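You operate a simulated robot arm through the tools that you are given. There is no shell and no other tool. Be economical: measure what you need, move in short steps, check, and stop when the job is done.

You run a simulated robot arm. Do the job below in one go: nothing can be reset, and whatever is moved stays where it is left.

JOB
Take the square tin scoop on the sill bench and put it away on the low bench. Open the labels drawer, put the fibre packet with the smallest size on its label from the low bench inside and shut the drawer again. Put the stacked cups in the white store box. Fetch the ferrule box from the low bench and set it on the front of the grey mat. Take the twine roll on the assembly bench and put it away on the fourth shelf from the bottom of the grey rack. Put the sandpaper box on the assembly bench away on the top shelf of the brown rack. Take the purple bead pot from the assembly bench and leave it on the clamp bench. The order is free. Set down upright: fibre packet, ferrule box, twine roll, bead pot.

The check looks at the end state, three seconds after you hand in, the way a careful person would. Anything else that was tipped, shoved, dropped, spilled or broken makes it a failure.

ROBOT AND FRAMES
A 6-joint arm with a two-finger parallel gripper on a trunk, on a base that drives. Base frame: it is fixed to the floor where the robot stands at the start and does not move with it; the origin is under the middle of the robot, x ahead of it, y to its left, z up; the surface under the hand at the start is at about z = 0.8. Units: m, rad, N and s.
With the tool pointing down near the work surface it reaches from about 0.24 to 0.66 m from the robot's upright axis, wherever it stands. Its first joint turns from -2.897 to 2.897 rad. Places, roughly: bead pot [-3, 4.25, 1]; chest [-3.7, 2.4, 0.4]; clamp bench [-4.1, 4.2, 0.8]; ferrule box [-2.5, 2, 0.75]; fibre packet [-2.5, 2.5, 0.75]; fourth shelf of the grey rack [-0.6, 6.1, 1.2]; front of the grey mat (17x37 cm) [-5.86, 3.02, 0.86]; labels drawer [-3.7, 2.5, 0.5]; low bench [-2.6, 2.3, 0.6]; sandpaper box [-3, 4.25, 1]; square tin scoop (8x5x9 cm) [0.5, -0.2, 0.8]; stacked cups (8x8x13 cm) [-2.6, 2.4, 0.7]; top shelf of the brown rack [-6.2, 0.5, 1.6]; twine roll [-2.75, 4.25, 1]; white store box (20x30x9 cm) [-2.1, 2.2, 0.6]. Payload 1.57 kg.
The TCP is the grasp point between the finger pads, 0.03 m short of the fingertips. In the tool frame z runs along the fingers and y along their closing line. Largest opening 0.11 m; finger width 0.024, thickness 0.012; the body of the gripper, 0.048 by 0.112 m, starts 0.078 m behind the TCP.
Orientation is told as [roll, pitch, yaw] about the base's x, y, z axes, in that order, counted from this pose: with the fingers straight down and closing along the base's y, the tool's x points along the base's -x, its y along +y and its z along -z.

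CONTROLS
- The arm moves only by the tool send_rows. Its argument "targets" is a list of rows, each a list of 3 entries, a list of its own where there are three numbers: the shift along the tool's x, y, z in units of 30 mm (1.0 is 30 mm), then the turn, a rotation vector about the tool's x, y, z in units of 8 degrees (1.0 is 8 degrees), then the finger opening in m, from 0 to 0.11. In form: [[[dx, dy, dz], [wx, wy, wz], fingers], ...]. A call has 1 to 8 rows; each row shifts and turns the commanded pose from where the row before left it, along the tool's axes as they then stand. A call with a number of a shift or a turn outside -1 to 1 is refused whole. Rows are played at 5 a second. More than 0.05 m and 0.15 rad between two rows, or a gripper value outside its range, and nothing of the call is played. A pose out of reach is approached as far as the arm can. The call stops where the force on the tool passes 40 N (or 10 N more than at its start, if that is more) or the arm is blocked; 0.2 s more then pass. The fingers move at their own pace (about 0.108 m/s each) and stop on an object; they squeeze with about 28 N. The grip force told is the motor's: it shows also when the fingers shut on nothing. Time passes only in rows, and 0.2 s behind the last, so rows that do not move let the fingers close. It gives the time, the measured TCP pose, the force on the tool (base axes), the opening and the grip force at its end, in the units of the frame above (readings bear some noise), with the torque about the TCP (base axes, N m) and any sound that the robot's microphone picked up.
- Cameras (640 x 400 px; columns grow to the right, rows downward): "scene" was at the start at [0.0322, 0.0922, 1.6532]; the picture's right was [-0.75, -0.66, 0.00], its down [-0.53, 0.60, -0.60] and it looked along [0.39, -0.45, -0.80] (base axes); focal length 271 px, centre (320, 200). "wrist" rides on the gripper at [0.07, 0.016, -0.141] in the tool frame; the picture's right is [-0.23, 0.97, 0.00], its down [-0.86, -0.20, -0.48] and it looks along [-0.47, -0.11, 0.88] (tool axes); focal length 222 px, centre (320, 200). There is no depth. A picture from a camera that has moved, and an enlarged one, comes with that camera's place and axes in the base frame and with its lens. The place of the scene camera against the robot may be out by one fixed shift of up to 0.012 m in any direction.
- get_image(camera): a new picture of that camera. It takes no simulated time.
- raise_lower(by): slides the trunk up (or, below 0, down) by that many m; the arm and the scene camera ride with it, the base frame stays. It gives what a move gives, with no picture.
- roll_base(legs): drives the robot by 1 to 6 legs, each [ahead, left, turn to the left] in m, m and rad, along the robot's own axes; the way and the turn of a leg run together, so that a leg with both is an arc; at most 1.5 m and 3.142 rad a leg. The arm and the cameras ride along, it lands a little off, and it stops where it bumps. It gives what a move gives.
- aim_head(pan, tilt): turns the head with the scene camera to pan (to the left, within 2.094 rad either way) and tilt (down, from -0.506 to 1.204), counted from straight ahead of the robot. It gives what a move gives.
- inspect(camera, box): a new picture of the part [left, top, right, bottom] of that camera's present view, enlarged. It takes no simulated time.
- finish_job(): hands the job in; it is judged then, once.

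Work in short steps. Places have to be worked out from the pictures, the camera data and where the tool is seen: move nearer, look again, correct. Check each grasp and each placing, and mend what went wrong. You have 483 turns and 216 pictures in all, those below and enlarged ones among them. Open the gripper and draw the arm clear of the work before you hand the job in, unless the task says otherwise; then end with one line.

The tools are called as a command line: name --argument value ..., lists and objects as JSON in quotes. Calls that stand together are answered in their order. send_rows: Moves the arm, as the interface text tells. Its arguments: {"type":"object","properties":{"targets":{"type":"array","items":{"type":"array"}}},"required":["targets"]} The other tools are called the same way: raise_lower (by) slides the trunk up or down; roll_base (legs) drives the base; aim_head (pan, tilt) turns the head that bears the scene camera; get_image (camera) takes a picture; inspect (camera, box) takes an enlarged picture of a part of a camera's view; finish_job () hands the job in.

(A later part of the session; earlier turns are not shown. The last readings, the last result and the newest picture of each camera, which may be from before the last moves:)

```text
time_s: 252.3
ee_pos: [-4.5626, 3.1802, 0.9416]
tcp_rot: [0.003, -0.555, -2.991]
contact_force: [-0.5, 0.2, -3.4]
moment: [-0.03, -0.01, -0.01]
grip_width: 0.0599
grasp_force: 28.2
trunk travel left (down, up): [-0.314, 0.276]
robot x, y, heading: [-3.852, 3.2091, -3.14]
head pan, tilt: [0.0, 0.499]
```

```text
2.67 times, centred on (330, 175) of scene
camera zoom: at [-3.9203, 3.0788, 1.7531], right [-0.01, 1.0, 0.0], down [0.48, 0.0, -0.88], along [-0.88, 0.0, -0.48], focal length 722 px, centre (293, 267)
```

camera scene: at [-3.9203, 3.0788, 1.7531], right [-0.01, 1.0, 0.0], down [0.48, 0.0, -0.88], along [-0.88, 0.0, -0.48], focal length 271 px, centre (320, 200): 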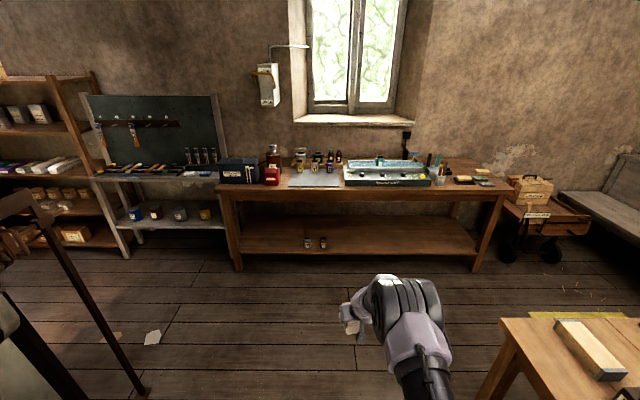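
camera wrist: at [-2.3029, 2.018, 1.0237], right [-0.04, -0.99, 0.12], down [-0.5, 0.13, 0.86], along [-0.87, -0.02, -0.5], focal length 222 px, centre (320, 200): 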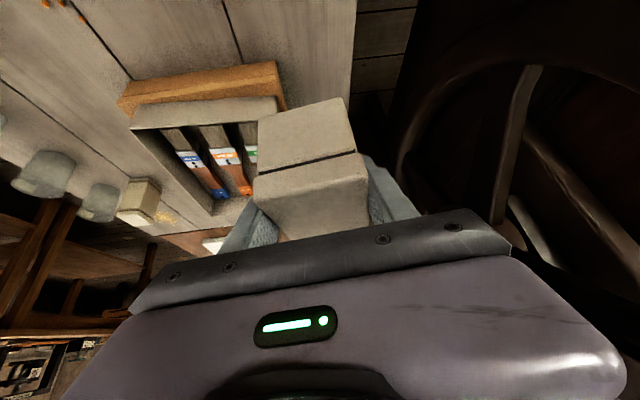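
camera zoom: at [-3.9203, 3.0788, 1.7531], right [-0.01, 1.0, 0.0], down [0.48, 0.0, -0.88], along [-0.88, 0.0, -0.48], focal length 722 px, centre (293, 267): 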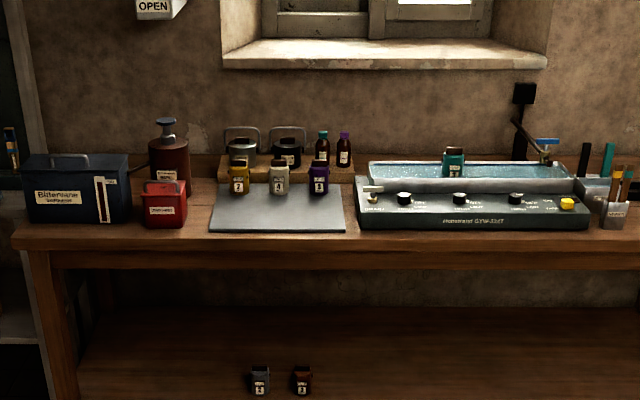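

The mat's front edge is at x≈-5.77, y 2.84…3.23; bottles stand at its back (x≈-6.03). I'll place the box at (-5.855, 3.03). I raise the trunk and drive closer.

raise_lower --by 0.15

roll_base --legs '[[1.15, 0.15, 0]]'

aim_head --pan 0.0 --tilt 0.8

get_image --camera "scene"

```text
time_s: 254.1
ee_pos: [-4.5618, 3.181, 1.0891]
tcp_rot: [0.005, -0.557, -2.989]
contact_force: [0.1, 0.1, -3.4]
moment: [-0.02, 0.01, 0.0]
grip_width: 0.0603
grasp_force: 28.1
trunk travel left (down, up): [-0.464, 0.126]
robot x, y, heading: [-3.8539, 3.2099, -3.137]
head pan, tilt: [0.0, 0.499]
```

```text
time_s: 260.0
ee_pos: [-5.7175, 3.0301, 1.089]
tcp_rot: [0.004, -0.556, -2.994]
contact_force: [0.5, -0.4, -3.4]
moment: [-0.01, -0.02, 0.0]
grip_width: 0.0599
grasp_force: 28.2
trunk travel left (down, up): [-0.464, 0.126]
robot x, y, heading: [-5.0089, 3.0574, -3.146]
head pan, tilt: [0.0, 0.499]
```

```text
time_s: 260.8
ee_pos: [-5.716, 3.0294, 1.0906]
tcp_rot: [0.003, -0.556, -2.994]
contact_force: [0.1, 0.4, -2.7]
moment: [0.0, 0.03, 0.02]
grip_width: 0.06
grasp_force: 28.6
trunk travel left (down, up): [-0.464, 0.126]
robot x, y, heading: [-5.011, 3.0556, -3.144]
head pan, tilt: [0.0, 0.799]
```

```text
119 pictures are left
camera scene: at [-5.0644, 2.9252, 1.8773], right [0.0, 1.0, 0.0], down [0.72, 0.0, -0.7], along [-0.7, 0.0, -0.72], focal length 271 px, centre (320, 200)
```

scene: 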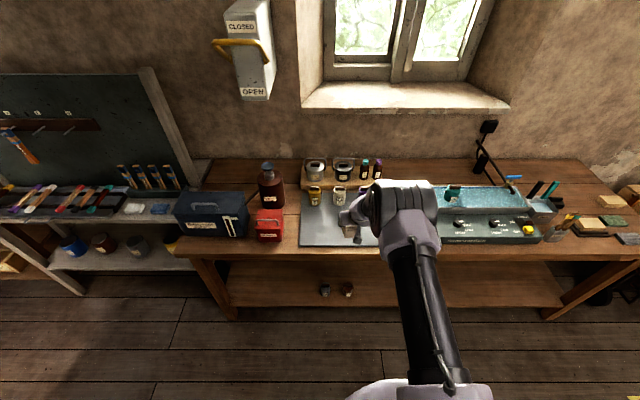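

Mat front edge confirmed at x≈-5.765. I go 0.14 further and lower.

roll_base --legs '[[0.14, 0, 0]]'

raise_lower --by -0.15

inspect --camera "scene" --box '[270, 140, 450, 280]'

get_image --camera "wrist"

```text
time_s: 262.1
ee_pos: [-5.8568, 3.0306, 1.09]
tcp_rot: [0.005, -0.557, -2.998]
contact_force: [-0.6, 0.6, -3.4]
moment: [0.02, 0.01, -0.01]
grip_width: 0.0601
grasp_force: 28.3
trunk travel left (down, up): [-0.464, 0.126]
robot x, y, heading: [-5.1492, 3.0597, 3.141]
head pan, tilt: [0.0, 0.799]
```

```text
time_s: 263.9
ee_pos: [-5.8567, 3.0317, 0.9411]
tcp_rot: [0.004, -0.556, -2.997]
contact_force: [0.7, 0.2, -3.0]
moment: [-0.02, 0.0, -0.01]
grip_width: 0.0601
grasp_force: 28.0
trunk travel left (down, up): [-0.314, 0.276]
robot x, y, heading: [-5.1474, 3.0551, 3.145]
head pan, tilt: [0.0, 0.799]
```

```text
2.86 times, centred on (360, 210) of scene
camera zoom: at [-5.2049, 2.9254, 1.7274], right [0.0, 1.0, 0.0], down [0.72, 0.0, -0.7], along [-0.7, 0.0, -0.72], focal length 774 px, centre (206, 171)
```

zoom: 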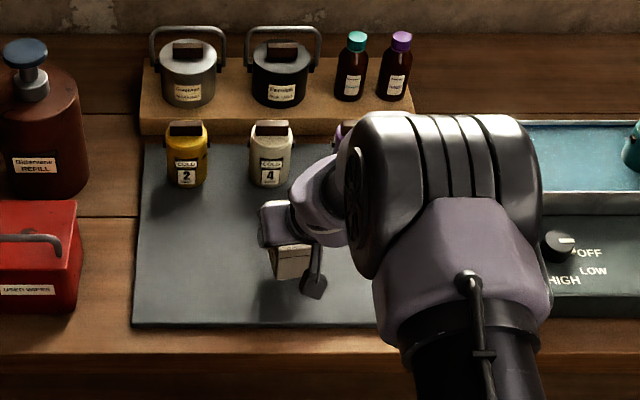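

```text
117 pictures are left
camera wrist: at [-5.7221, 3.0349, 1.024], right [-0.05, -0.99, 0.12], down [-0.5, 0.13, 0.86], along [-0.87, -0.02, -0.5], focal length 222 px, centre (320, 200)
```

wrist: 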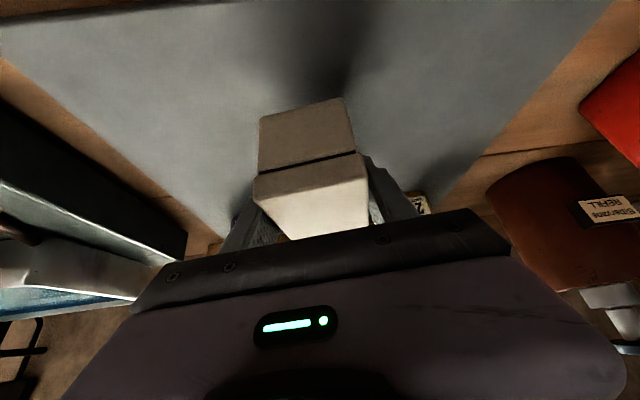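

Good position. I lower in small trunk steps.

raise_lower --by -0.03

raise_lower --by -0.005

```text
time_s: 264.6
ee_pos: [-5.8562, 3.0316, 0.9099]
tcp_rot: [0.005, -0.557, -2.996]
contact_force: [1.2, 0.0, -2.8]
moment: [0.0, 0.03, 0.0]
grip_width: 0.0597
grasp_force: 28.1
trunk travel left (down, up): [-0.284, 0.306]
robot x, y, heading: [-5.1487, 3.0564, 3.138]
head pan, tilt: [0.0, 0.799]
```

```text
time_s: 265.2
ee_pos: [-5.8569, 3.0314, 0.9047]
tcp_rot: [0.002, -0.557, -2.996]
contact_force: [0.2, -0.4, -3.2]
moment: [-0.03, 0.0, -0.01]
grip_width: 0.0598
grasp_force: 28.0
trunk travel left (down, up): [-0.279, 0.311]
robot x, y, heading: [-5.1449, 3.0551, 3.138]
head pan, tilt: [0.0, 0.799]
```

raise_lower --by -0.004

inspect --camera "scene" --box '[330, 200, 380, 250]'

```text
time_s: 265.7
ee_pos: [-5.8559, 3.0326, 0.9032]
tcp_rot: [0.003, -0.56, -2.996]
contact_force: [-1.3, -1.1, 9.0]
moment: [0.43, -0.3, 0.04]
grip_width: 0.06
grasp_force: 27.8
trunk travel left (down, up): [-0.275, 0.315]
robot x, y, heading: [-5.1478, 3.0574, 3.142]
head pan, tilt: [0.0, 0.799]
```

```text
8.00 times, centred on (355, 225) of scene
camera zoom: at [-5.2038, 2.9254, 1.6884], right [0.0, 1.0, 0.0], down [0.72, 0.0, -0.7], along [-0.7, 0.0, -0.72], focal length 2167 px, centre (40, 0)
```

zoom: 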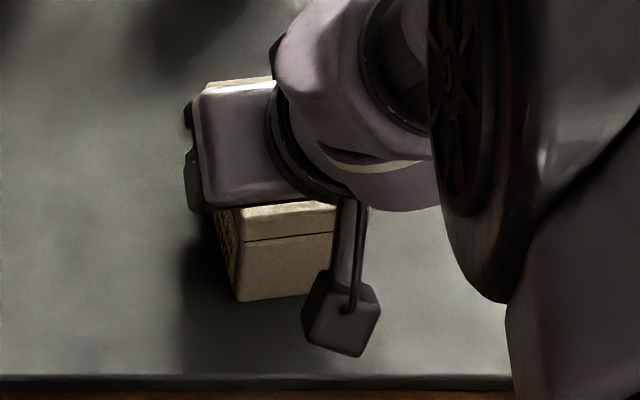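

Contact with the mat (9 N). I release and lift off with the trunk.

send_rows --targets '[[[0, 0, 0], [0, 0, 0], 0.09], [[0, 0, 0], [0, 0, 0], 0.09], [[0, 0, 0], [0, 0, 0], 0.09]]'

raise_lower --by 0.22

inspect --camera "scene" --box '[270, 140, 450, 280]'

get_image --camera "wrist"

```text
time_s: 266.5
ee_pos: [-5.8563, 3.0314, 0.9022]
tcp_rot: [0.004, -0.556, -2.997]
contact_force: [0.9, -0.6, -1.3]
moment: [0.0, -0.01, 0.0]
grip_width: 0.0901
grasp_force: 0.0
trunk travel left (down, up): [-0.275, 0.315]
robot x, y, heading: [-5.152, 3.0532, 3.141]
head pan, tilt: [0.0, 0.799]
```

```text
time_s: 268.9
ee_pos: [-5.8562, 3.0318, 1.1216]
tcp_rot: [0.003, -0.557, -2.995]
contact_force: [0.0, 0.0, -0.1]
moment: [-0.01, -0.02, 0.0]
grip_width: 0.0901
grasp_force: 0.1
trunk travel left (down, up): [-0.495, 0.095]
robot x, y, heading: [-5.1502, 3.0601, 3.139]
head pan, tilt: [0.0, 0.799]
```

```text
2.86 times, centred on (360, 210) of scene
camera zoom: at [-5.2047, 2.9254, 1.9082], right [0.0, 1.0, 0.0], down [0.72, 0.0, -0.7], along [-0.7, 0.0, -0.72], focal length 774 px, centre (206, 171)
```

zoom: 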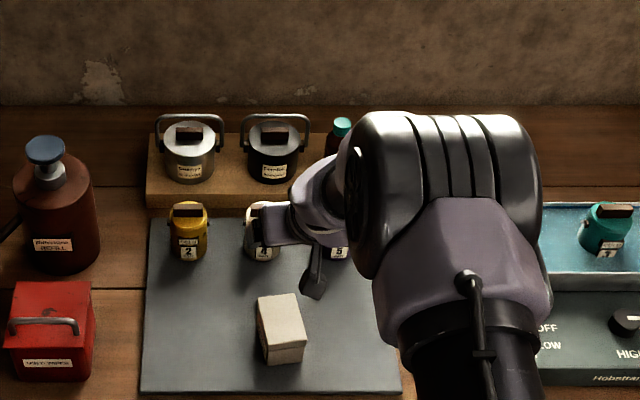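

```text
114 pictures are left
camera wrist: at [-5.7219, 3.0349, 1.2048], right [-0.05, -0.99, 0.12], down [-0.5, 0.13, 0.86], along [-0.87, -0.02, -0.5], focal length 222 px, centre (320, 200)
```

wrist: 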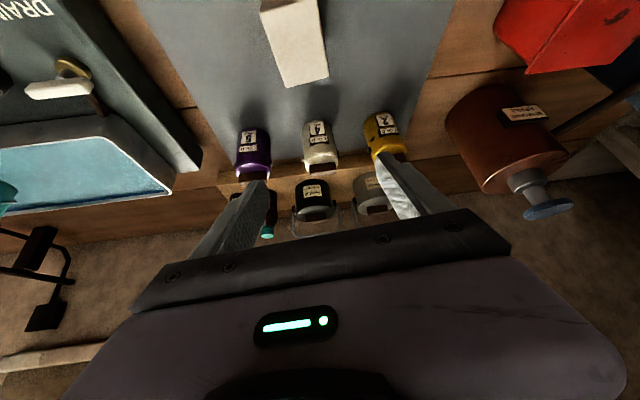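

The ferrule box stands on the front of the mat. I back off, bring the hand upright and retracted, and head for the assembly bench.

roll_base --legs '[[-0.6, 0, 0]]'

send_rows --targets '[[[0.6, 0, -0.8], [0, 0.5, 0], 0.11], [[0.7, 0, -0.7], [0, 0.7, 0], 0.11], [[0.8, 0, -0.6], [0, 0.7, 0], 0.11], [[0.8, 0, -0.4], [0, 0.7, 0], 0.11], [[0.8, 0, -0.3], [0, 0.7, 0], 0.11], [[0.9, 0, -0.2], [0, 0.7, 0], 0.11], [[0.9, 0, 0], [0, 0, 0.5], 0.11], [[0.9, 0, 0], [0, 0, 0.5], 0.11]]'

aim_head --pan -1.3 --tilt 0.5

get_image --camera "scene"

```text
time_s: 272.2
ee_pos: [-5.2587, 3.033, 1.1227]
tcp_rot: [0.004, -0.558, -3.003]
contact_force: [0.3, -0.6, 0.7]
moment: [-0.01, -0.01, 0.03]
grip_width: 0.0899
grasp_force: 0.1
trunk travel left (down, up): [-0.495, 0.095]
robot x, y, heading: [-4.5494, 3.0512, 3.131]
head pan, tilt: [0.0, 0.799]
```

```text
time_s: 274.0
ee_pos: [-5.0392, 3.0831, 1.1569]
tcp_rot: [0.066, -0.011, -3.128]
contact_force: [-0.1, -0.1, 0.4]
moment: [0.02, 0.05, 0.02]
grip_width: 0.1098
grasp_force: 0.0
out of reach, approached as far as the arm can: row 4, 5, 6, 8
trunk travel left (down, up): [-0.495, 0.095]
robot x, y, heading: [-4.5494, 3.054, 3.133]
head pan, tilt: [0.0, 0.799]
```

```text
time_s: 275.5
ee_pos: [-5.0411, 3.0823, 1.1551]
tcp_rot: [0.064, -0.01, -3.125]
contact_force: [0.5, 0.5, 0.0]
moment: [0.0, -0.02, -0.04]
grip_width: 0.11
grasp_force: 0.1
trunk travel left (down, up): [-0.495, 0.095]
robot x, y, heading: [-4.5516, 3.0572, 3.135]
head pan, tilt: [-1.3, 0.499]
```

```text
113 pictures are left
camera scene: at [-4.5507, 3.0104, 1.9342], right [0.97, 0.26, 0.0], down [0.12, -0.46, -0.88], along [-0.23, 0.85, -0.48], focal length 271 px, centre (320, 200)
```

scene: 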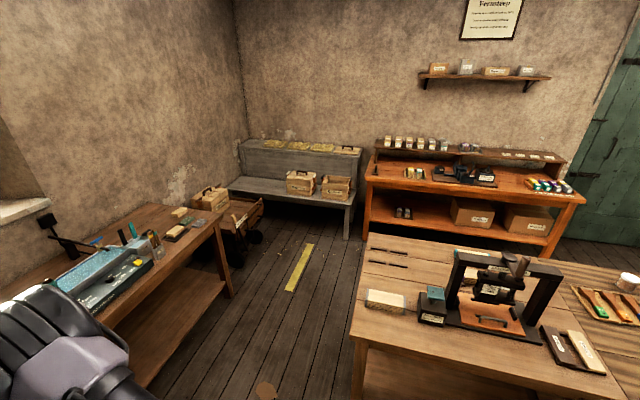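

I see the clamp bench to the right. I level the hand, turn to face +y and drive to the assembly bench around x≈-3.0.

send_rows --targets '[[[0, 0, 0], [0.46, 0, 0], 0.11], [[0, 0, 0], [0, 0, 0], 0.11]]'

roll_base --legs '[[0, 0, -1.57], [0.1, -1.5, 0]]'

aim_head --pan 0.0 --tilt 0.6

get_image --camera "scene"

```text
time_s: 276.1
ee_pos: [-5.0421, 3.082, 1.1559]
tcp_rot: [0.063, -0.01, -3.125]
contact_force: [-0.3, 0.8, 0.4]
moment: [0.01, 0.0, -0.01]
grip_width: 0.1099
grasp_force: 0.0
out of reach, approached as far as the arm can: row 1
trunk travel left (down, up): [-0.495, 0.095]
robot x, y, heading: [-4.5483, 3.0514, 3.134]
head pan, tilt: [-1.3, 0.499]
```

```text
refused: leg 2 is longer than a leg can be; nothing moved
```

```text
time_s: 277.6
ee_pos: [-5.0419, 3.0825, 1.1559]
tcp_rot: [0.064, -0.008, -3.125]
contact_force: [0.5, 0.4, -0.4]
moment: [-0.01, -0.02, 0.01]
grip_width: 0.11
grasp_force: 0.1
trunk travel left (down, up): [-0.495, 0.095]
robot x, y, heading: [-4.5502, 3.055, 3.135]
head pan, tilt: [0.0, 0.6]
```

```text
112 pictures are left
camera scene: at [-4.6154, 2.9232, 1.9252], right [0.01, 1.0, 0.0], down [0.56, 0.0, -0.83], along [-0.83, 0.01, -0.56], focal length 271 px, centre (320, 200)
```

scene: 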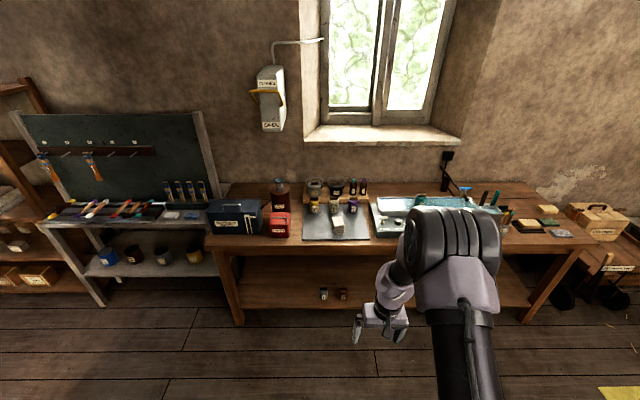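

roll_base --legs '[[0, 0, -1.57], [0.05, -1.4, 0]]'

send_rows --targets '[[[0, 0.5, 0], [0, 0, 0], 0.11], [[0, 0, 0], [0.46, 0, 0], 0.11], [[0, 0, 0], [0, 0, 0], 0.11]]'

get_image --camera "scene"

```text
time_s: 288.4
ee_pos: [-3.1234, 3.5782, 1.1557]
tcp_rot: [0.062, -0.01, 1.576]
contact_force: [0.3, -0.2, 0.2]
moment: [0.0, 0.04, 0.03]
grip_width: 0.1098
grasp_force: 0.0
trunk travel left (down, up): [-0.495, 0.095]
robot x, y, heading: [-3.1561, 3.0866, 1.549]
head pan, tilt: [0.0, 0.6]
```

```text
time_s: 289.1
ee_pos: [-3.1353, 3.5768, 1.1561]
tcp_rot: [0.067, -0.014, 1.579]
contact_force: [-0.3, -0.3, 0.6]
moment: [-0.01, 0.01, 0.02]
grip_width: 0.1099
grasp_force: 0.1
out of reach, approached as far as the arm can: row 1, 2
trunk travel left (down, up): [-0.495, 0.095]
robot x, y, heading: [-3.1533, 3.0889, 1.554]
head pan, tilt: [0.0, 0.6]
```

```text
111 pictures are left
camera scene: at [-3.2904, 3.1667, 1.9251], right [1.0, -0.02, 0.0], down [-0.01, -0.56, -0.83], along [0.01, 0.82, -0.56], focal length 271 px, centre (320, 200)
```

scene: 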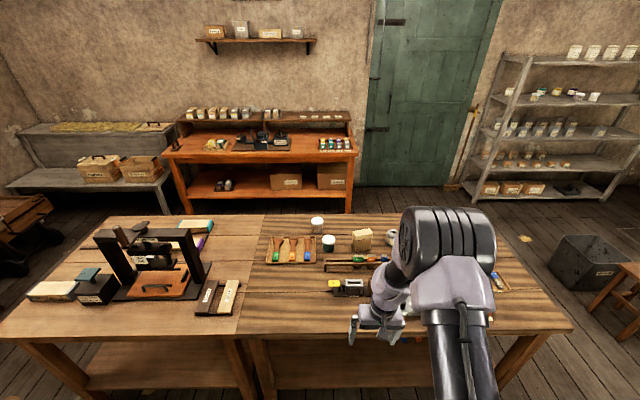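

inspect --camera "scene" --box '[240, 200, 440, 325]'

get_image --camera "wrist"

```text
3.20 times, centred on (340, 262) of scene
camera zoom: at [-3.2904, 3.1667, 1.9251], right [1.0, -0.02, 0.0], down [-0.01, -0.56, -0.83], along [0.01, 0.82, -0.56], focal length 867 px, centre (256, 0)
```

zoom: 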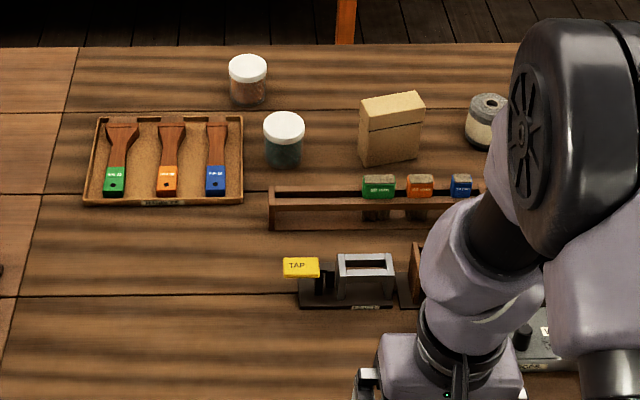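

```text
109 pictures are left
camera wrist: at [-3.1419, 3.5054, 1.2965], right [-0.97, 0.22, 0.07], down [0.23, 0.85, 0.48], along [0.04, 0.48, -0.88], focal length 222 px, centre (320, 200)
```

wrist: 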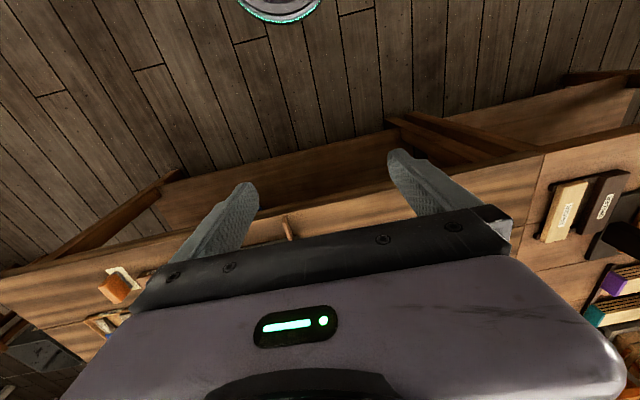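

The target items sit ~0.7 m from the front edge, so I'd rather work from the back side of the bench. I drive round its right end and face -y from behind.

roll_base --legs '[[0, -1.33, 0], [1.0, 0, 0], [0.8, 0, 0]]'

aim_head --pan 0.5 --tilt 0.6

get_image --camera "scene"

```text
time_s: 304.4
ee_pos: [-1.7858, 5.3522, 1.1549]
tcp_rot: [0.068, -0.013, 1.584]
contact_force: [-0.2, 1.0, -0.5]
moment: [-0.02, 0.03, 0.01]
grip_width: 0.11
grasp_force: 0.1
trunk travel left (down, up): [-0.495, 0.095]
robot x, y, heading: [-1.802, 4.8617, 1.559]
head pan, tilt: [0.0, 0.6]
```

```text
time_s: 305.4
ee_pos: [-1.7857, 5.3516, 1.1546]
tcp_rot: [0.068, -0.014, 1.583]
contact_force: [0.6, -0.1, 0.3]
moment: [0.01, -0.02, -0.04]
grip_width: 0.11
grasp_force: 0.0
trunk travel left (down, up): [-0.495, 0.095]
robot x, y, heading: [-1.8024, 4.8623, 1.554]
head pan, tilt: [0.499, 0.6]
```

```text
108 pictures are left
camera scene: at [-1.9809, 4.9297, 1.9252], right [0.88, 0.47, 0.0], down [0.26, -0.5, -0.83], along [-0.39, 0.73, -0.56], focal length 271 px, centre (320, 200)
```

scene: 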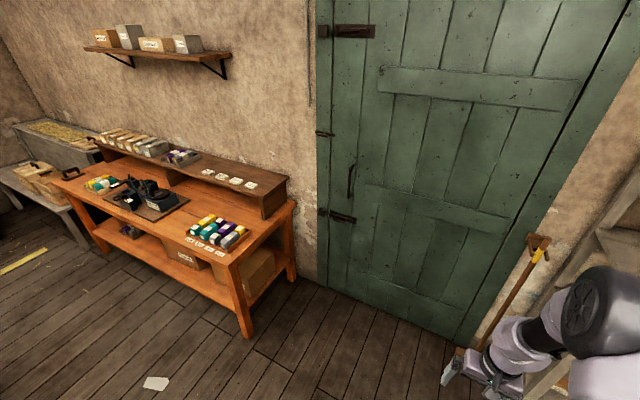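

Clear here. I turn to face -y and move behind the bench to x≈-3.

roll_base --legs '[[0, 0, 3.14], [0, -1.1, 0]]'

aim_head --pan 0.0 --tilt 0.75

get_image --camera "scene"

```text
time_s: 318.4
ee_pos: [-2.9242, 4.3847, 1.1542]
tcp_rot: [0.067, -0.015, -1.558]
contact_force: [0.2, -0.3, 0.7]
moment: [0.03, -0.03, -0.01]
grip_width: 0.1097
grasp_force: 0.0
trunk travel left (down, up): [-0.495, 0.095]
robot x, y, heading: [-2.9071, 4.8772, -1.581]
head pan, tilt: [0.499, 0.6]
```

```text
time_s: 319.3
ee_pos: [-2.9244, 4.3846, 1.1538]
tcp_rot: [0.068, -0.015, -1.558]
contact_force: [0.2, 0.0, -0.9]
moment: [-0.01, -0.01, 0.02]
grip_width: 0.11
grasp_force: 0.1
trunk travel left (down, up): [-0.495, 0.095]
robot x, y, heading: [-2.9061, 4.8744, -1.585]
head pan, tilt: [0.0, 0.75]
```

```text
107 pictures are left
camera scene: at [-2.7644, 4.8179, 1.9123], right [-1.0, 0.01, 0.0], down [0.01, 0.68, -0.73], along [-0.01, -0.73, -0.68], focal length 271 px, centre (320, 200)
```

scene: 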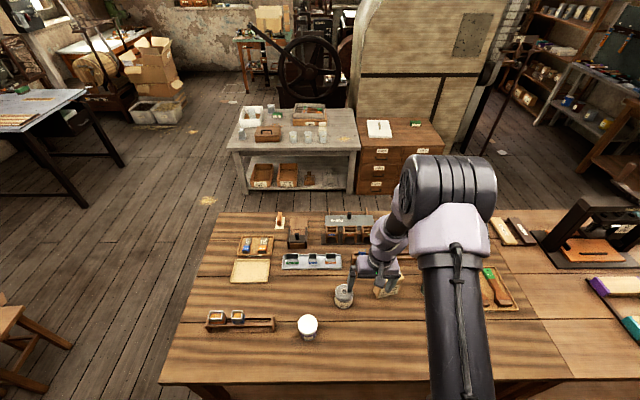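

inspect --camera "scene" --box '[190, 220, 430, 370]'

get_image --camera "wrist"

```text
2.67 times, centred on (310, 295) of scene
camera zoom: at [-2.7644, 4.8179, 1.9123], right [-1.0, 0.01, 0.0], down [0.01, 0.68, -0.73], along [-0.01, -0.73, -0.68], focal length 722 px, centre (347, -53)
```

zoom: 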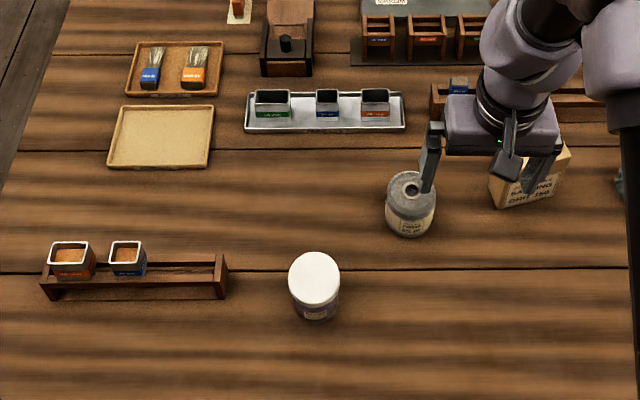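

```text
105 pictures are left
camera wrist: at [-2.9196, 4.4563, 1.2964], right [0.97, -0.21, 0.07], down [-0.22, -0.85, 0.48], along [-0.04, -0.48, -0.88], focal length 222 px, centre (320, 200)
```

wrist: 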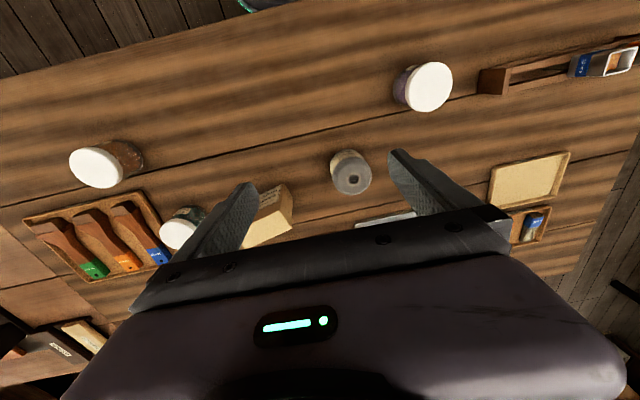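

inspect --camera "wrist" --box '[320, 50, 460, 200]'

inspect --camera "wrist" --box '[60, 120, 310, 270]'

```text
2.67 times, centred on (390, 125) of wrist
camera zoom: at [-2.9196, 4.4563, 1.2964], right [0.97, -0.21, 0.07], down [-0.22, -0.85, 0.48], along [-0.04, -0.48, -0.88], focal length 592 px, centre (133, 400)
```

zoom: 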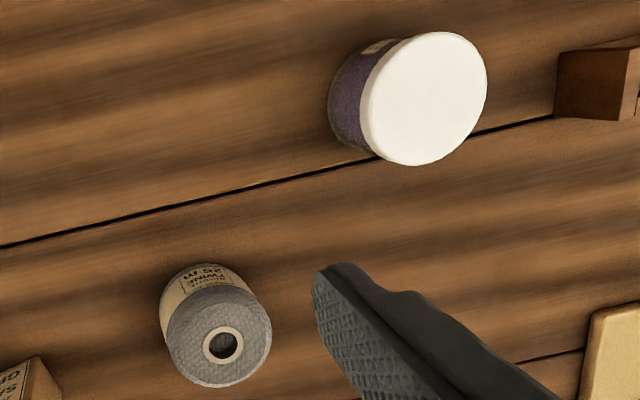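

```text
2.56 times, centred on (185, 195) of wrist
camera zoom: at [-2.9196, 4.4563, 1.2964], right [0.97, -0.21, 0.07], down [-0.22, -0.85, 0.48], along [-0.04, -0.48, -0.88], focal length 569 px, centre (666, 213)
```

zoom: 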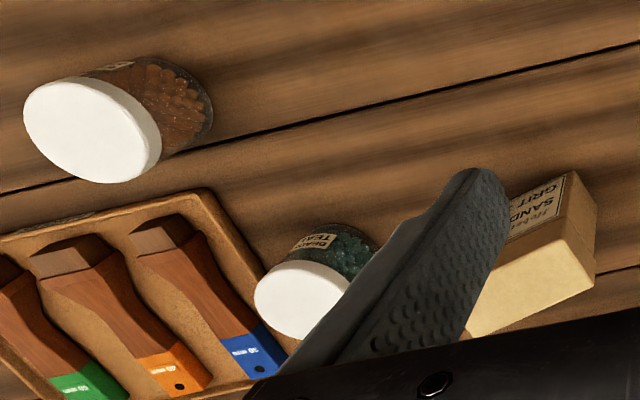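

The purple bead pot is the jar at about (-2.726, 4.405), lid top ≈0.91. I move the hand over it and try to level it.

send_rows --targets '[[[0.1, 0.95, 0], [0, 0, 0], 0.1], [[0.1, 0.95, 0], [0, 0, 0], 0.1], [[0.1, 0.95, 0], [0, 0, 0], 0.1], [[0.1, 0.95, 0], [0, 0, 0], 0.1], [[0.1, 0.95, 0], [0, 0, 0], 0.1], [[0.1, 0.95, 0], [0, 0, 0], 0.1], [[0.1, 0.95, 0], [0, 0, 0], 0.1], [[0, 0, 0], [0.45, 0, 0], 0.1]]'

get_image --camera "wrist"

```text
time_s: 321.1
ee_pos: [-2.7688, 4.4667, 1.1318]
tcp_rot: [0.087, -0.022, -1.556]
contact_force: [-0.8, 0.5, -1.0]
moment: [0.0, -0.01, -0.02]
grip_width: 0.1
grasp_force: 0.1
out of reach, approached as far as the arm can: row 1, 2, 3, 4, 5, 6, 7, 8
trunk travel left (down, up): [-0.495, 0.095]
robot x, y, heading: [-2.9042, 4.8726, -1.584]
head pan, tilt: [0.0, 0.75]
```

```text
102 pictures are left
camera wrist: at [-2.7662, 4.5379, 1.2721], right [0.97, -0.21, 0.09], down [-0.23, -0.85, 0.48], along [-0.03, -0.48, -0.87], focal length 222 px, centre (320, 200)
```

wrist: 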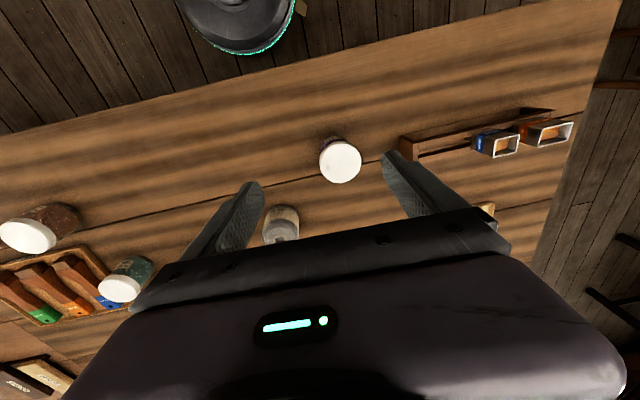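

The arm is near some joint limit in this folded posture. I lower the trunk while raising the arm, to regain freedom.

send_rows --targets '[[[0, 0, -1], [0, 0, 0], 0.1], [[0, 0, -1], [0, 0, 0], 0.1], [[0, 0, -1], [0.2, 0, 0], 0.1], [[0, 0, -1], [0.2, 0, 0], 0.1], [[0, 0, -1], [0.2, 0, 0], 0.1]]'

```text
time_s: 322.3
ee_pos: [-2.8202, 4.4762, 1.2078]
tcp_rot: [0.101, -0.094, -1.552]
contact_force: [1.1, -0.3, 0.5]
moment: [-0.03, 0.03, 0.0]
grip_width: 0.1001
grasp_force: 0.1
out of reach, approached as far as the arm can: row 1, 2, 3, 4, 5
trunk travel left (down, up): [-0.495, 0.095]
robot x, y, heading: [-2.9085, 4.873, -1.582]
head pan, tilt: [0.0, 0.75]
```

send_rows --targets '[[[-1, 0, 0.5], [0, 0, 0], 0.1], [[-1, 0, 0.5], [0, 0, 0], 0.1], [[-1, 0, 0.5], [0, 0, 0], 0.1], [[-0.5, 0, 0.5], [0.3, 0.3, 0], 0.1], [[0, 0, 0], [0.3, 0.3, 0], 0.1]]'

get_image --camera "scene"

```text
time_s: 323.5
ee_pos: [-2.8874, 4.4346, 1.1412]
tcp_rot: [0.05, -0.008, -1.552]
contact_force: [-0.3, -0.5, -0.3]
moment: [-0.02, 0.0, 0.02]
grip_width: 0.1002
grasp_force: 0.0
out of reach, approached as far as the arm can: row 1, 2, 3, 4, 5
trunk travel left (down, up): [-0.495, 0.095]
robot x, y, heading: [-2.908, 4.8714, -1.583]
head pan, tilt: [0.0, 0.75]
```

```text
101 pictures are left
camera scene: at [-2.7642, 4.8187, 1.9123], right [-1.0, 0.01, 0.0], down [0.01, 0.68, -0.73], along [-0.01, -0.73, -0.68], focal length 271 px, centre (320, 200)
```

scene: 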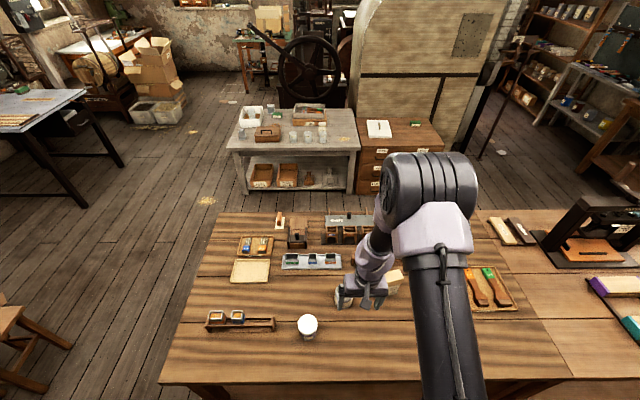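

I check the commanded state with a null move plus a small step down.

send_rows --targets '[[[0, 0, 0], [0, 0, 0], 0.1]]'

send_rows --targets '[[[0, 0, 0.5], [0, 0, 0], 0.1], [[0, 0, 0.5], [0, 0, 0], 0.1]]'

```text
time_s: 323.9
ee_pos: [-2.8872, 4.4333, 1.1422]
tcp_rot: [0.05, -0.008, -1.552]
contact_force: [-0.2, 0.3, -0.6]
moment: [0.01, 0.02, -0.03]
grip_width: 0.0999
grasp_force: 0.0
trunk travel left (down, up): [-0.495, 0.095]
robot x, y, heading: [-2.9083, 4.8753, -1.581]
head pan, tilt: [0.0, 0.75]
```

```text
time_s: 324.5
ee_pos: [-2.886, 4.4323, 1.1107]
tcp_rot: [0.051, -0.009, -1.551]
contact_force: [-0.6, -0.4, 0.5]
moment: [-0.02, 0.0, -0.01]
grip_width: 0.1001
grasp_force: 0.1
trunk travel left (down, up): [-0.495, 0.095]
robot x, y, heading: [-2.9063, 4.8739, -1.582]
head pan, tilt: [0.0, 0.75]
```

send_rows --targets '[[[0, 0, 0], [0.35, 0, 0], 0.1]]'

send_rows --targets '[[[0, 0.5, 0], [0, 0, 0], 0.1]]'

send_rows --targets '[[[-0.5, 0, 0], [0, 0, 0], 0.1]]'

```text
time_s: 324.9
ee_pos: [-2.8855, 4.4335, 1.1114]
tcp_rot: [0.051, -0.009, -1.552]
contact_force: [0.1, 0.5, -0.2]
moment: [0.03, 0.0, -0.01]
grip_width: 0.1002
grasp_force: 0.0
trunk travel left (down, up): [-0.495, 0.095]
robot x, y, heading: [-2.9081, 4.8702, -1.579]
head pan, tilt: [0.0, 0.75]
```

```text
time_s: 325.3
ee_pos: [-2.8637, 4.4275, 1.109]
tcp_rot: [0.067, -0.059, -1.554]
contact_force: [-0.3, -0.4, 0.3]
moment: [0.04, -0.01, 0.0]
grip_width: 0.1
grasp_force: 0.0
out of reach, approached as far as the arm can: row 1
trunk travel left (down, up): [-0.495, 0.095]
robot x, y, heading: [-2.9072, 4.8743, -1.579]
head pan, tilt: [0.0, 0.75]
```

```text
time_s: 325.7
ee_pos: [-2.8757, 4.4279, 1.1047]
tcp_rot: [0.046, -0.017, -1.551]
contact_force: [-0.1, -1.2, -0.7]
moment: [0.03, -0.02, 0.0]
grip_width: 0.0998
grasp_force: 0.0
out of reach, approached as far as the arm can: row 1
trunk travel left (down, up): [-0.495, 0.095]
robot x, y, heading: [-2.9059, 4.8755, -1.578]
head pan, tilt: [0.0, 0.75]
```

send_rows --targets '[[[0, 0, 0], [0, 0, -1], 0.1], [[0, 0, 0], [0, 0, -1], 0.1]]'

send_rows --targets '[[[0, 0, 0], [0, 0, 1], 0.1], [[0, 0, 0], [0, 0, 1], 0.1]]'

```text
time_s: 326.3
ee_pos: [-2.8788, 4.4373, 1.1014]
tcp_rot: [0.034, -0.03, -1.271]
contact_force: [-0.7, 0.6, -0.6]
moment: [-0.03, -0.09, -0.02]
grip_width: 0.1003
grasp_force: 0.1
out of reach, approached as far as the arm can: row 1, 2
trunk travel left (down, up): [-0.495, 0.095]
robot x, y, heading: [-2.9071, 4.8723, -1.575]
head pan, tilt: [0.0, 0.75]
```

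```text
time_s: 326.9
ee_pos: [-2.8725, 4.4346, 1.1009]
tcp_rot: [0.041, -0.016, -1.555]
contact_force: [0.1, 0.2, -1.0]
moment: [-0.03, -0.04, 0.03]
grip_width: 0.1
grasp_force: 0.1
out of reach, approached as far as the arm can: row 1, 2
trunk travel left (down, up): [-0.495, 0.095]
robot x, y, heading: [-2.9089, 4.876, -1.577]
head pan, tilt: [0.0, 0.75]
```

This looks like a wrist singularity. I extend the arm forward while tilting (back to the posture that worked), then will straighten it while extended.

send_rows --targets '[[[-1, 0, 0], [0, -0.57, 0], 0.1], [[-0.997, 0, 0.08], [0, -0.57, 0], 0.1], [[-0.987, 0, 0.16], [0, -0.57, 0], 0.1], [[-0.97, 0, 0.24], [0, -0.57, 0], 0.1], [[-0.95, 0, 0.31], [0, -0.57, 0], 0.1], [[-0.92, 0, 0.39], [0, -0.57, 0], 0.1], [[-0.89, 0, 0.46], [0, -0.57, 0], 0.1], [[-0.85, 0, 0.53], [0, 0, 0], 0.1]]'

send_rows --targets '[[[0, 0, 0], [0, 0.5, 0], 0.1], [[0, 0, 0], [0, 0.5, 0], 0.1], [[0, 0, 0], [0, 0.5, 0], 0.1], [[0, 0, 0], [0, 0.5, 0], 0.1]]'

```text
time_s: 328.7
ee_pos: [-2.8269, 4.1909, 1.1077]
tcp_rot: [0.002, -0.565, -1.552]
contact_force: [-0.5, -0.5, -0.6]
moment: [0.01, 0.03, 0.04]
grip_width: 0.0998
grasp_force: 0.0
out of reach, approached as far as the arm can: row 1, 2, 3, 4
trunk travel left (down, up): [-0.495, 0.095]
robot x, y, heading: [-2.9079, 4.8714, -1.578]
head pan, tilt: [0.0, 0.75]
```

```text
time_s: 329.7
ee_pos: [-2.8447, 4.1815, 1.1137]
tcp_rot: [-0.071, -0.556, -1.554]
contact_force: [-0.1, 0.3, -0.8]
moment: [0.0, -0.02, 0.0]
grip_width: 0.1002
grasp_force: 0.1
out of reach, approached as far as the arm can: row 1, 2, 3, 4
trunk travel left (down, up): [-0.495, 0.095]
robot x, y, heading: [-2.9096, 4.8775, -1.581]
head pan, tilt: [0.0, 0.75]
```

send_rows --targets '[[[0.6, 0, 0], [0, 0.5, 0], 0.1], [[0.6, 0, 0], [0, 0.5, 0], 0.1], [[0.6, 0, 0], [0, 0.5, 0], 0.1], [[0.6, 0, 0], [0, 0.5, 0], 0.1], [[0.6, 0, 0], [0, 0.5, 0], 0.1], [[0.6, 0, 0], [0, 0.5, 0], 0.1], [[0.6, 0, 0], [0, 0.5, 0], 0.1], [[0.6, 0, 0], [0, 0.5, 0], 0.1]]'

```text
time_s: 331.5
ee_pos: [-2.8446, 4.3175, 1.0694]
tcp_rot: [-0.059, 0.002, -1.591]
contact_force: [-0.7, -0.4, 0.2]
moment: [0.0, 0.02, 0.01]
grip_width: 0.1001
grasp_force: 0.0
trunk travel left (down, up): [-0.495, 0.095]
robot x, y, heading: [-2.903, 4.8718, -1.581]
head pan, tilt: [0.0, 0.75]
```

Good, that freed it. I level the remaining roll and move over the purple pot, keeping distance from the axis.

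send_rows --targets '[[[0, 0, 0], [-0.42, 0, 0], 0.1], [[0, 0, 0], [0, 0, 0], 0.1]]'

send_rows --targets '[[[0.2, 0.8, 0], [0, 0, 0], 0.1], [[0.4, 0.8, 0], [0, 0, 0], 0.1], [[0.6, 0.8, 0], [0, 0, 0], 0.1]]'

```text
time_s: 332.1
ee_pos: [-2.8441, 4.3157, 1.0688]
tcp_rot: [-0.002, -0.002, -1.592]
contact_force: [0.2, 0.8, 0.6]
moment: [-0.03, -0.02, 0.02]
grip_width: 0.1001
grasp_force: 0.0
trunk travel left (down, up): [-0.495, 0.095]
robot x, y, heading: [-2.9079, 4.8745, -1.578]
head pan, tilt: [0.0, 0.75]
```

```text
time_s: 332.9
ee_pos: [-2.7704, 4.3502, 1.0688]
tcp_rot: [-0.002, 0.0, -1.594]
contact_force: [0.1, -0.2, 0.3]
moment: [0.0, 0.02, 0.01]
grip_width: 0.1003
grasp_force: 0.1
trunk travel left (down, up): [-0.495, 0.095]
robot x, y, heading: [-2.9096, 4.8722, -1.581]
head pan, tilt: [0.0, 0.75]
```

send_rows --targets '[[[0.9, 0.74, 0], [0, 0, 0], 0.1], [[0.9, 0.74, 0], [0, 0, 0.15], 0.1], [[0, 0, 0], [0, 0, 0], 0.1]]'

get_image --camera "wrist"

```text
time_s: 333.7
ee_pos: [-2.7259, 4.4035, 1.069]
tcp_rot: [-0.002, 0.001, -1.617]
contact_force: [0.0, 0.1, 0.3]
moment: [0.03, 0.0, 0.04]
grip_width: 0.1
grasp_force: 0.0
trunk travel left (down, up): [-0.495, 0.095]
robot x, y, heading: [-2.906, 4.873, -1.583]
head pan, tilt: [0.0, 0.75]
```

```text
100 pictures are left
camera wrist: at [-2.7076, 4.4713, 1.2096], right [0.96, -0.27, 0.0], down [-0.24, -0.85, 0.48], along [-0.13, -0.46, -0.88], focal length 222 px, centre (320, 200)
```

wrist: 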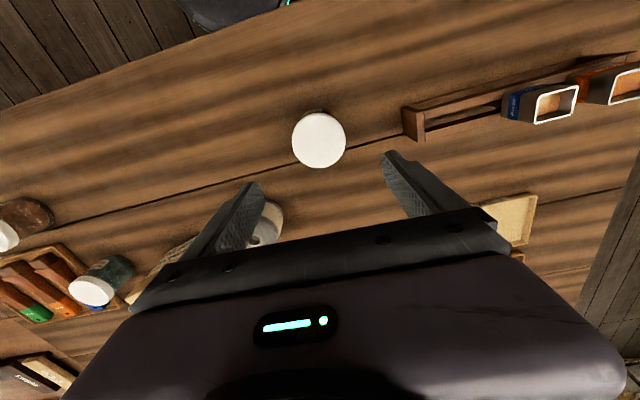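

The hand is exactly over the pot. I lower by trunk in two steps.

raise_lower --by -0.15

get_image --camera "wrist"

inspect --camera "scene" --box '[240, 260, 400, 390]'

```text
time_s: 335.4
ee_pos: [-2.726, 4.4025, 0.9183]
tcp_rot: [-0.003, -0.001, -1.614]
contact_force: [-0.5, 0.2, 0.0]
moment: [0.0, -0.01, -0.04]
grip_width: 0.1002
grasp_force: 0.1
trunk travel left (down, up): [-0.345, 0.245]
robot x, y, heading: [-2.9087, 4.8741, -1.584]
head pan, tilt: [0.0, 0.75]
```

```text
99 pictures are left
camera wrist: at [-2.7072, 4.4714, 1.0598], right [0.96, -0.27, 0.0], down [-0.23, -0.85, 0.48], along [-0.13, -0.46, -0.88], focal length 222 px, centre (320, 200)
```

wrist: 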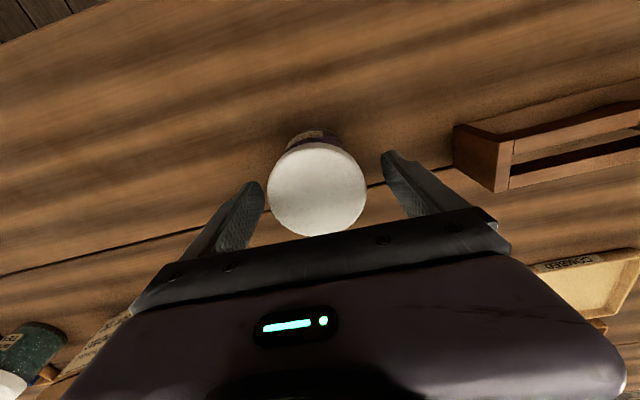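

```text
3.08 times, centred on (320, 325) of scene
camera zoom: at [-2.7645, 4.818, 1.7624], right [-1.0, 0.01, 0.0], down [0.01, 0.68, -0.73], along [-0.01, -0.73, -0.68], focal length 833 px, centre (320, -185)
```

zoom: 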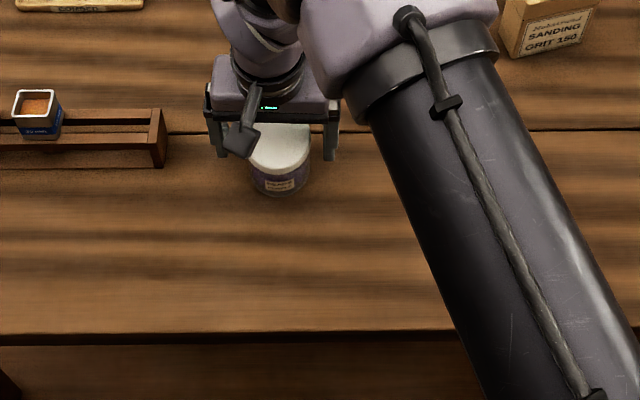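

raise_lower --by -0.025

send_rows --targets '[[[0, 0, 0], [0, 0, 0], 0.0], [[0, 0, 0], [0, 0, 0], 0.0], [[0, 0, 0], [0, 0, 0], 0.0]]'

raise_lower --by 0.02

get_image --camera "wrist"

```text
time_s: 336.2
ee_pos: [-2.7255, 4.4046, 0.8935]
tcp_rot: [-0.002, 0.0, -1.613]
contact_force: [0.4, 0.0, 0.4]
moment: [0.0, 0.01, 0.02]
grip_width: 0.1001
grasp_force: 0.0
trunk travel left (down, up): [-0.32, 0.27]
robot x, y, heading: [-2.9063, 4.8732, -1.582]
head pan, tilt: [0.0, 0.75]
```

```text
time_s: 337.0
ee_pos: [-2.7262, 4.4033, 0.8937]
tcp_rot: [-0.002, 0.001, -1.612]
contact_force: [1.5, -0.3, 2.4]
moment: [0.04, -0.19, -0.02]
grip_width: 0.0691
grasp_force: 27.9
trunk travel left (down, up): [-0.32, 0.27]
robot x, y, heading: [-2.9064, 4.8752, -1.585]
head pan, tilt: [0.0, 0.75]
```

```text
time_s: 337.6
ee_pos: [-2.7255, 4.4025, 0.9131]
tcp_rot: [-0.002, 0.0, -1.612]
contact_force: [-0.4, 0.3, -1.8]
moment: [0.01, -0.02, -0.01]
grip_width: 0.0687
grasp_force: 28.2
trunk travel left (down, up): [-0.34, 0.25]
robot x, y, heading: [-2.9071, 4.8746, -1.58]
head pan, tilt: [0.0, 0.75]
```

```text
97 pictures are left
camera wrist: at [-2.7071, 4.4712, 1.0545], right [0.96, -0.27, 0.0], down [-0.23, -0.85, 0.48], along [-0.13, -0.46, -0.88], focal length 222 px, centre (320, 200)
```

wrist: 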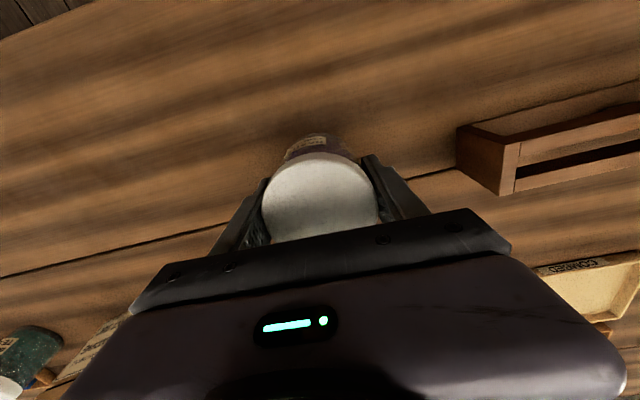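

The pot is held. I raise it and drive along the back to the clamp bench.

raise_lower --by 0.17

roll_base --legs '[[0, -1.2, 0]]'

get_image --camera "scene"

```text
time_s: 339.6
ee_pos: [-2.7269, 4.4025, 1.0834]
tcp_rot: [-0.002, -0.001, -1.612]
contact_force: [0.0, 0.0, -1.1]
moment: [-0.01, -0.01, 0.03]
grip_width: 0.0689
grasp_force: 27.6
trunk travel left (down, up): [-0.51, 0.08]
robot x, y, heading: [-2.9093, 4.8735, -1.584]
head pan, tilt: [0.0, 0.75]
```

```text
time_s: 345.6
ee_pos: [-3.9209, 4.4154, 1.0834]
tcp_rot: [-0.002, -0.001, -1.609]
contact_force: [-0.2, -0.3, -0.8]
moment: [-0.03, 0.0, -0.01]
grip_width: 0.0688
grasp_force: 28.1
trunk travel left (down, up): [-0.51, 0.08]
robot x, y, heading: [-4.1038, 4.8868, -1.58]
head pan, tilt: [0.0, 0.75]
```

```text
96 pictures are left
camera scene: at [-3.961, 4.8295, 1.9273], right [-1.0, 0.01, 0.0], down [0.01, 0.68, -0.73], along [-0.01, -0.73, -0.68], focal length 271 px, centre (320, 200)
```

scene: 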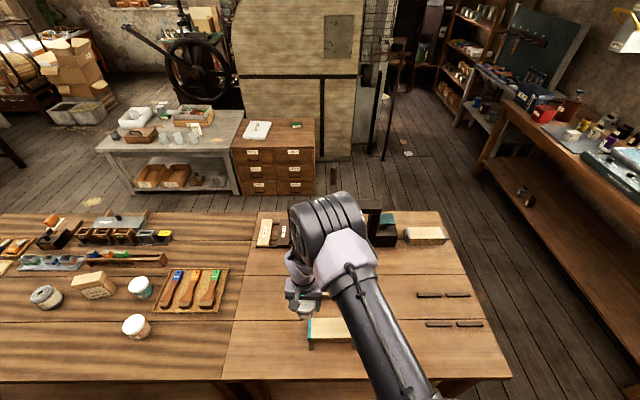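

A free spot on the clamp bench is around (-3.785, 4.41). I shift 0.135 m left and check.

roll_base --legs '[[0, 0.135, 0]]'

raise_lower --by -0.12

get_image --camera "scene"

get_image --camera "wrist"

```text
time_s: 346.9
ee_pos: [-3.7855, 4.414, 1.0826]
tcp_rot: [0.0, 0.001, -1.605]
contact_force: [-0.2, 0.5, -1.3]
moment: [0.02, 0.02, 0.0]
grip_width: 0.0688
grasp_force: 27.8
trunk travel left (down, up): [-0.51, 0.08]
robot x, y, heading: [-3.9702, 4.884, -1.576]
head pan, tilt: [0.0, 0.75]
```

```text
time_s: 348.4
ee_pos: [-3.7864, 4.4144, 0.9636]
tcp_rot: [0.0, 0.0, -1.607]
contact_force: [-0.5, 0.6, -1.6]
moment: [0.03, 0.0, 0.02]
grip_width: 0.0685
grasp_force: 28.0
trunk travel left (down, up): [-0.39, 0.2]
robot x, y, heading: [-3.9709, 4.8904, -1.577]
head pan, tilt: [0.0, 0.75]
```

```text
95 pictures are left
camera scene: at [-3.8273, 4.829, 1.8074], right [-1.0, 0.01, 0.0], down [0.0, 0.68, -0.73], along [0.0, -0.73, -0.68], focal length 271 px, centre (320, 200)
```

scene: 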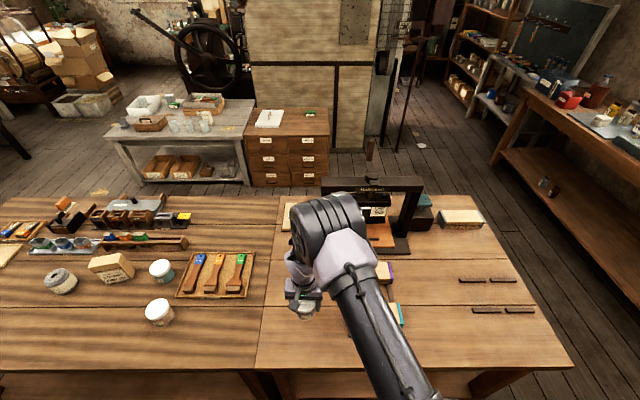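

```text
94 pictures are left
camera wrist: at [-3.7683, 4.4828, 1.1048], right [0.96, -0.26, 0.0], down [-0.23, -0.85, 0.48], along [-0.13, -0.46, -0.88], focal length 222 px, centre (320, 200)
```

wrist: 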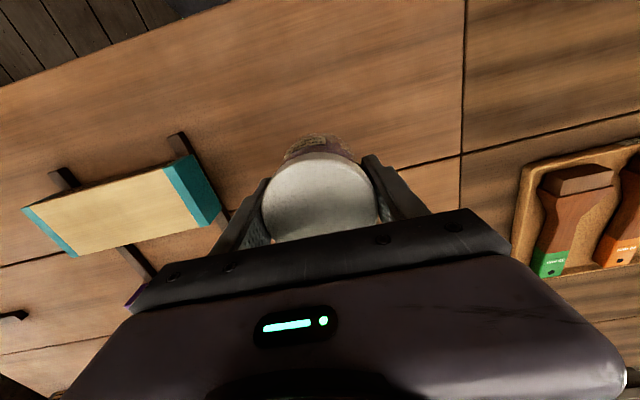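

Clear spot. Lowering in steps.

raise_lower --by -0.064

raise_lower --by -0.005

```text
time_s: 349.4
ee_pos: [-3.7859, 4.4145, 0.8992]
tcp_rot: [-0.003, 0.0, -1.607]
contact_force: [0.0, -0.6, -1.1]
moment: [-0.01, 0.0, -0.03]
grip_width: 0.0687
grasp_force: 28.0
trunk travel left (down, up): [-0.326, 0.264]
robot x, y, heading: [-3.9684, 4.8845, -1.573]
head pan, tilt: [0.0, 0.75]
```

```text
time_s: 350.0
ee_pos: [-3.7867, 4.4145, 0.8938]
tcp_rot: [-0.001, 0.0, -1.608]
contact_force: [-0.6, -0.1, -1.7]
moment: [-0.01, -0.03, -0.02]
grip_width: 0.0687
grasp_force: 27.5
trunk travel left (down, up): [-0.321, 0.269]
robot x, y, heading: [-3.9698, 4.8816, -1.579]
head pan, tilt: [0.0, 0.75]
```

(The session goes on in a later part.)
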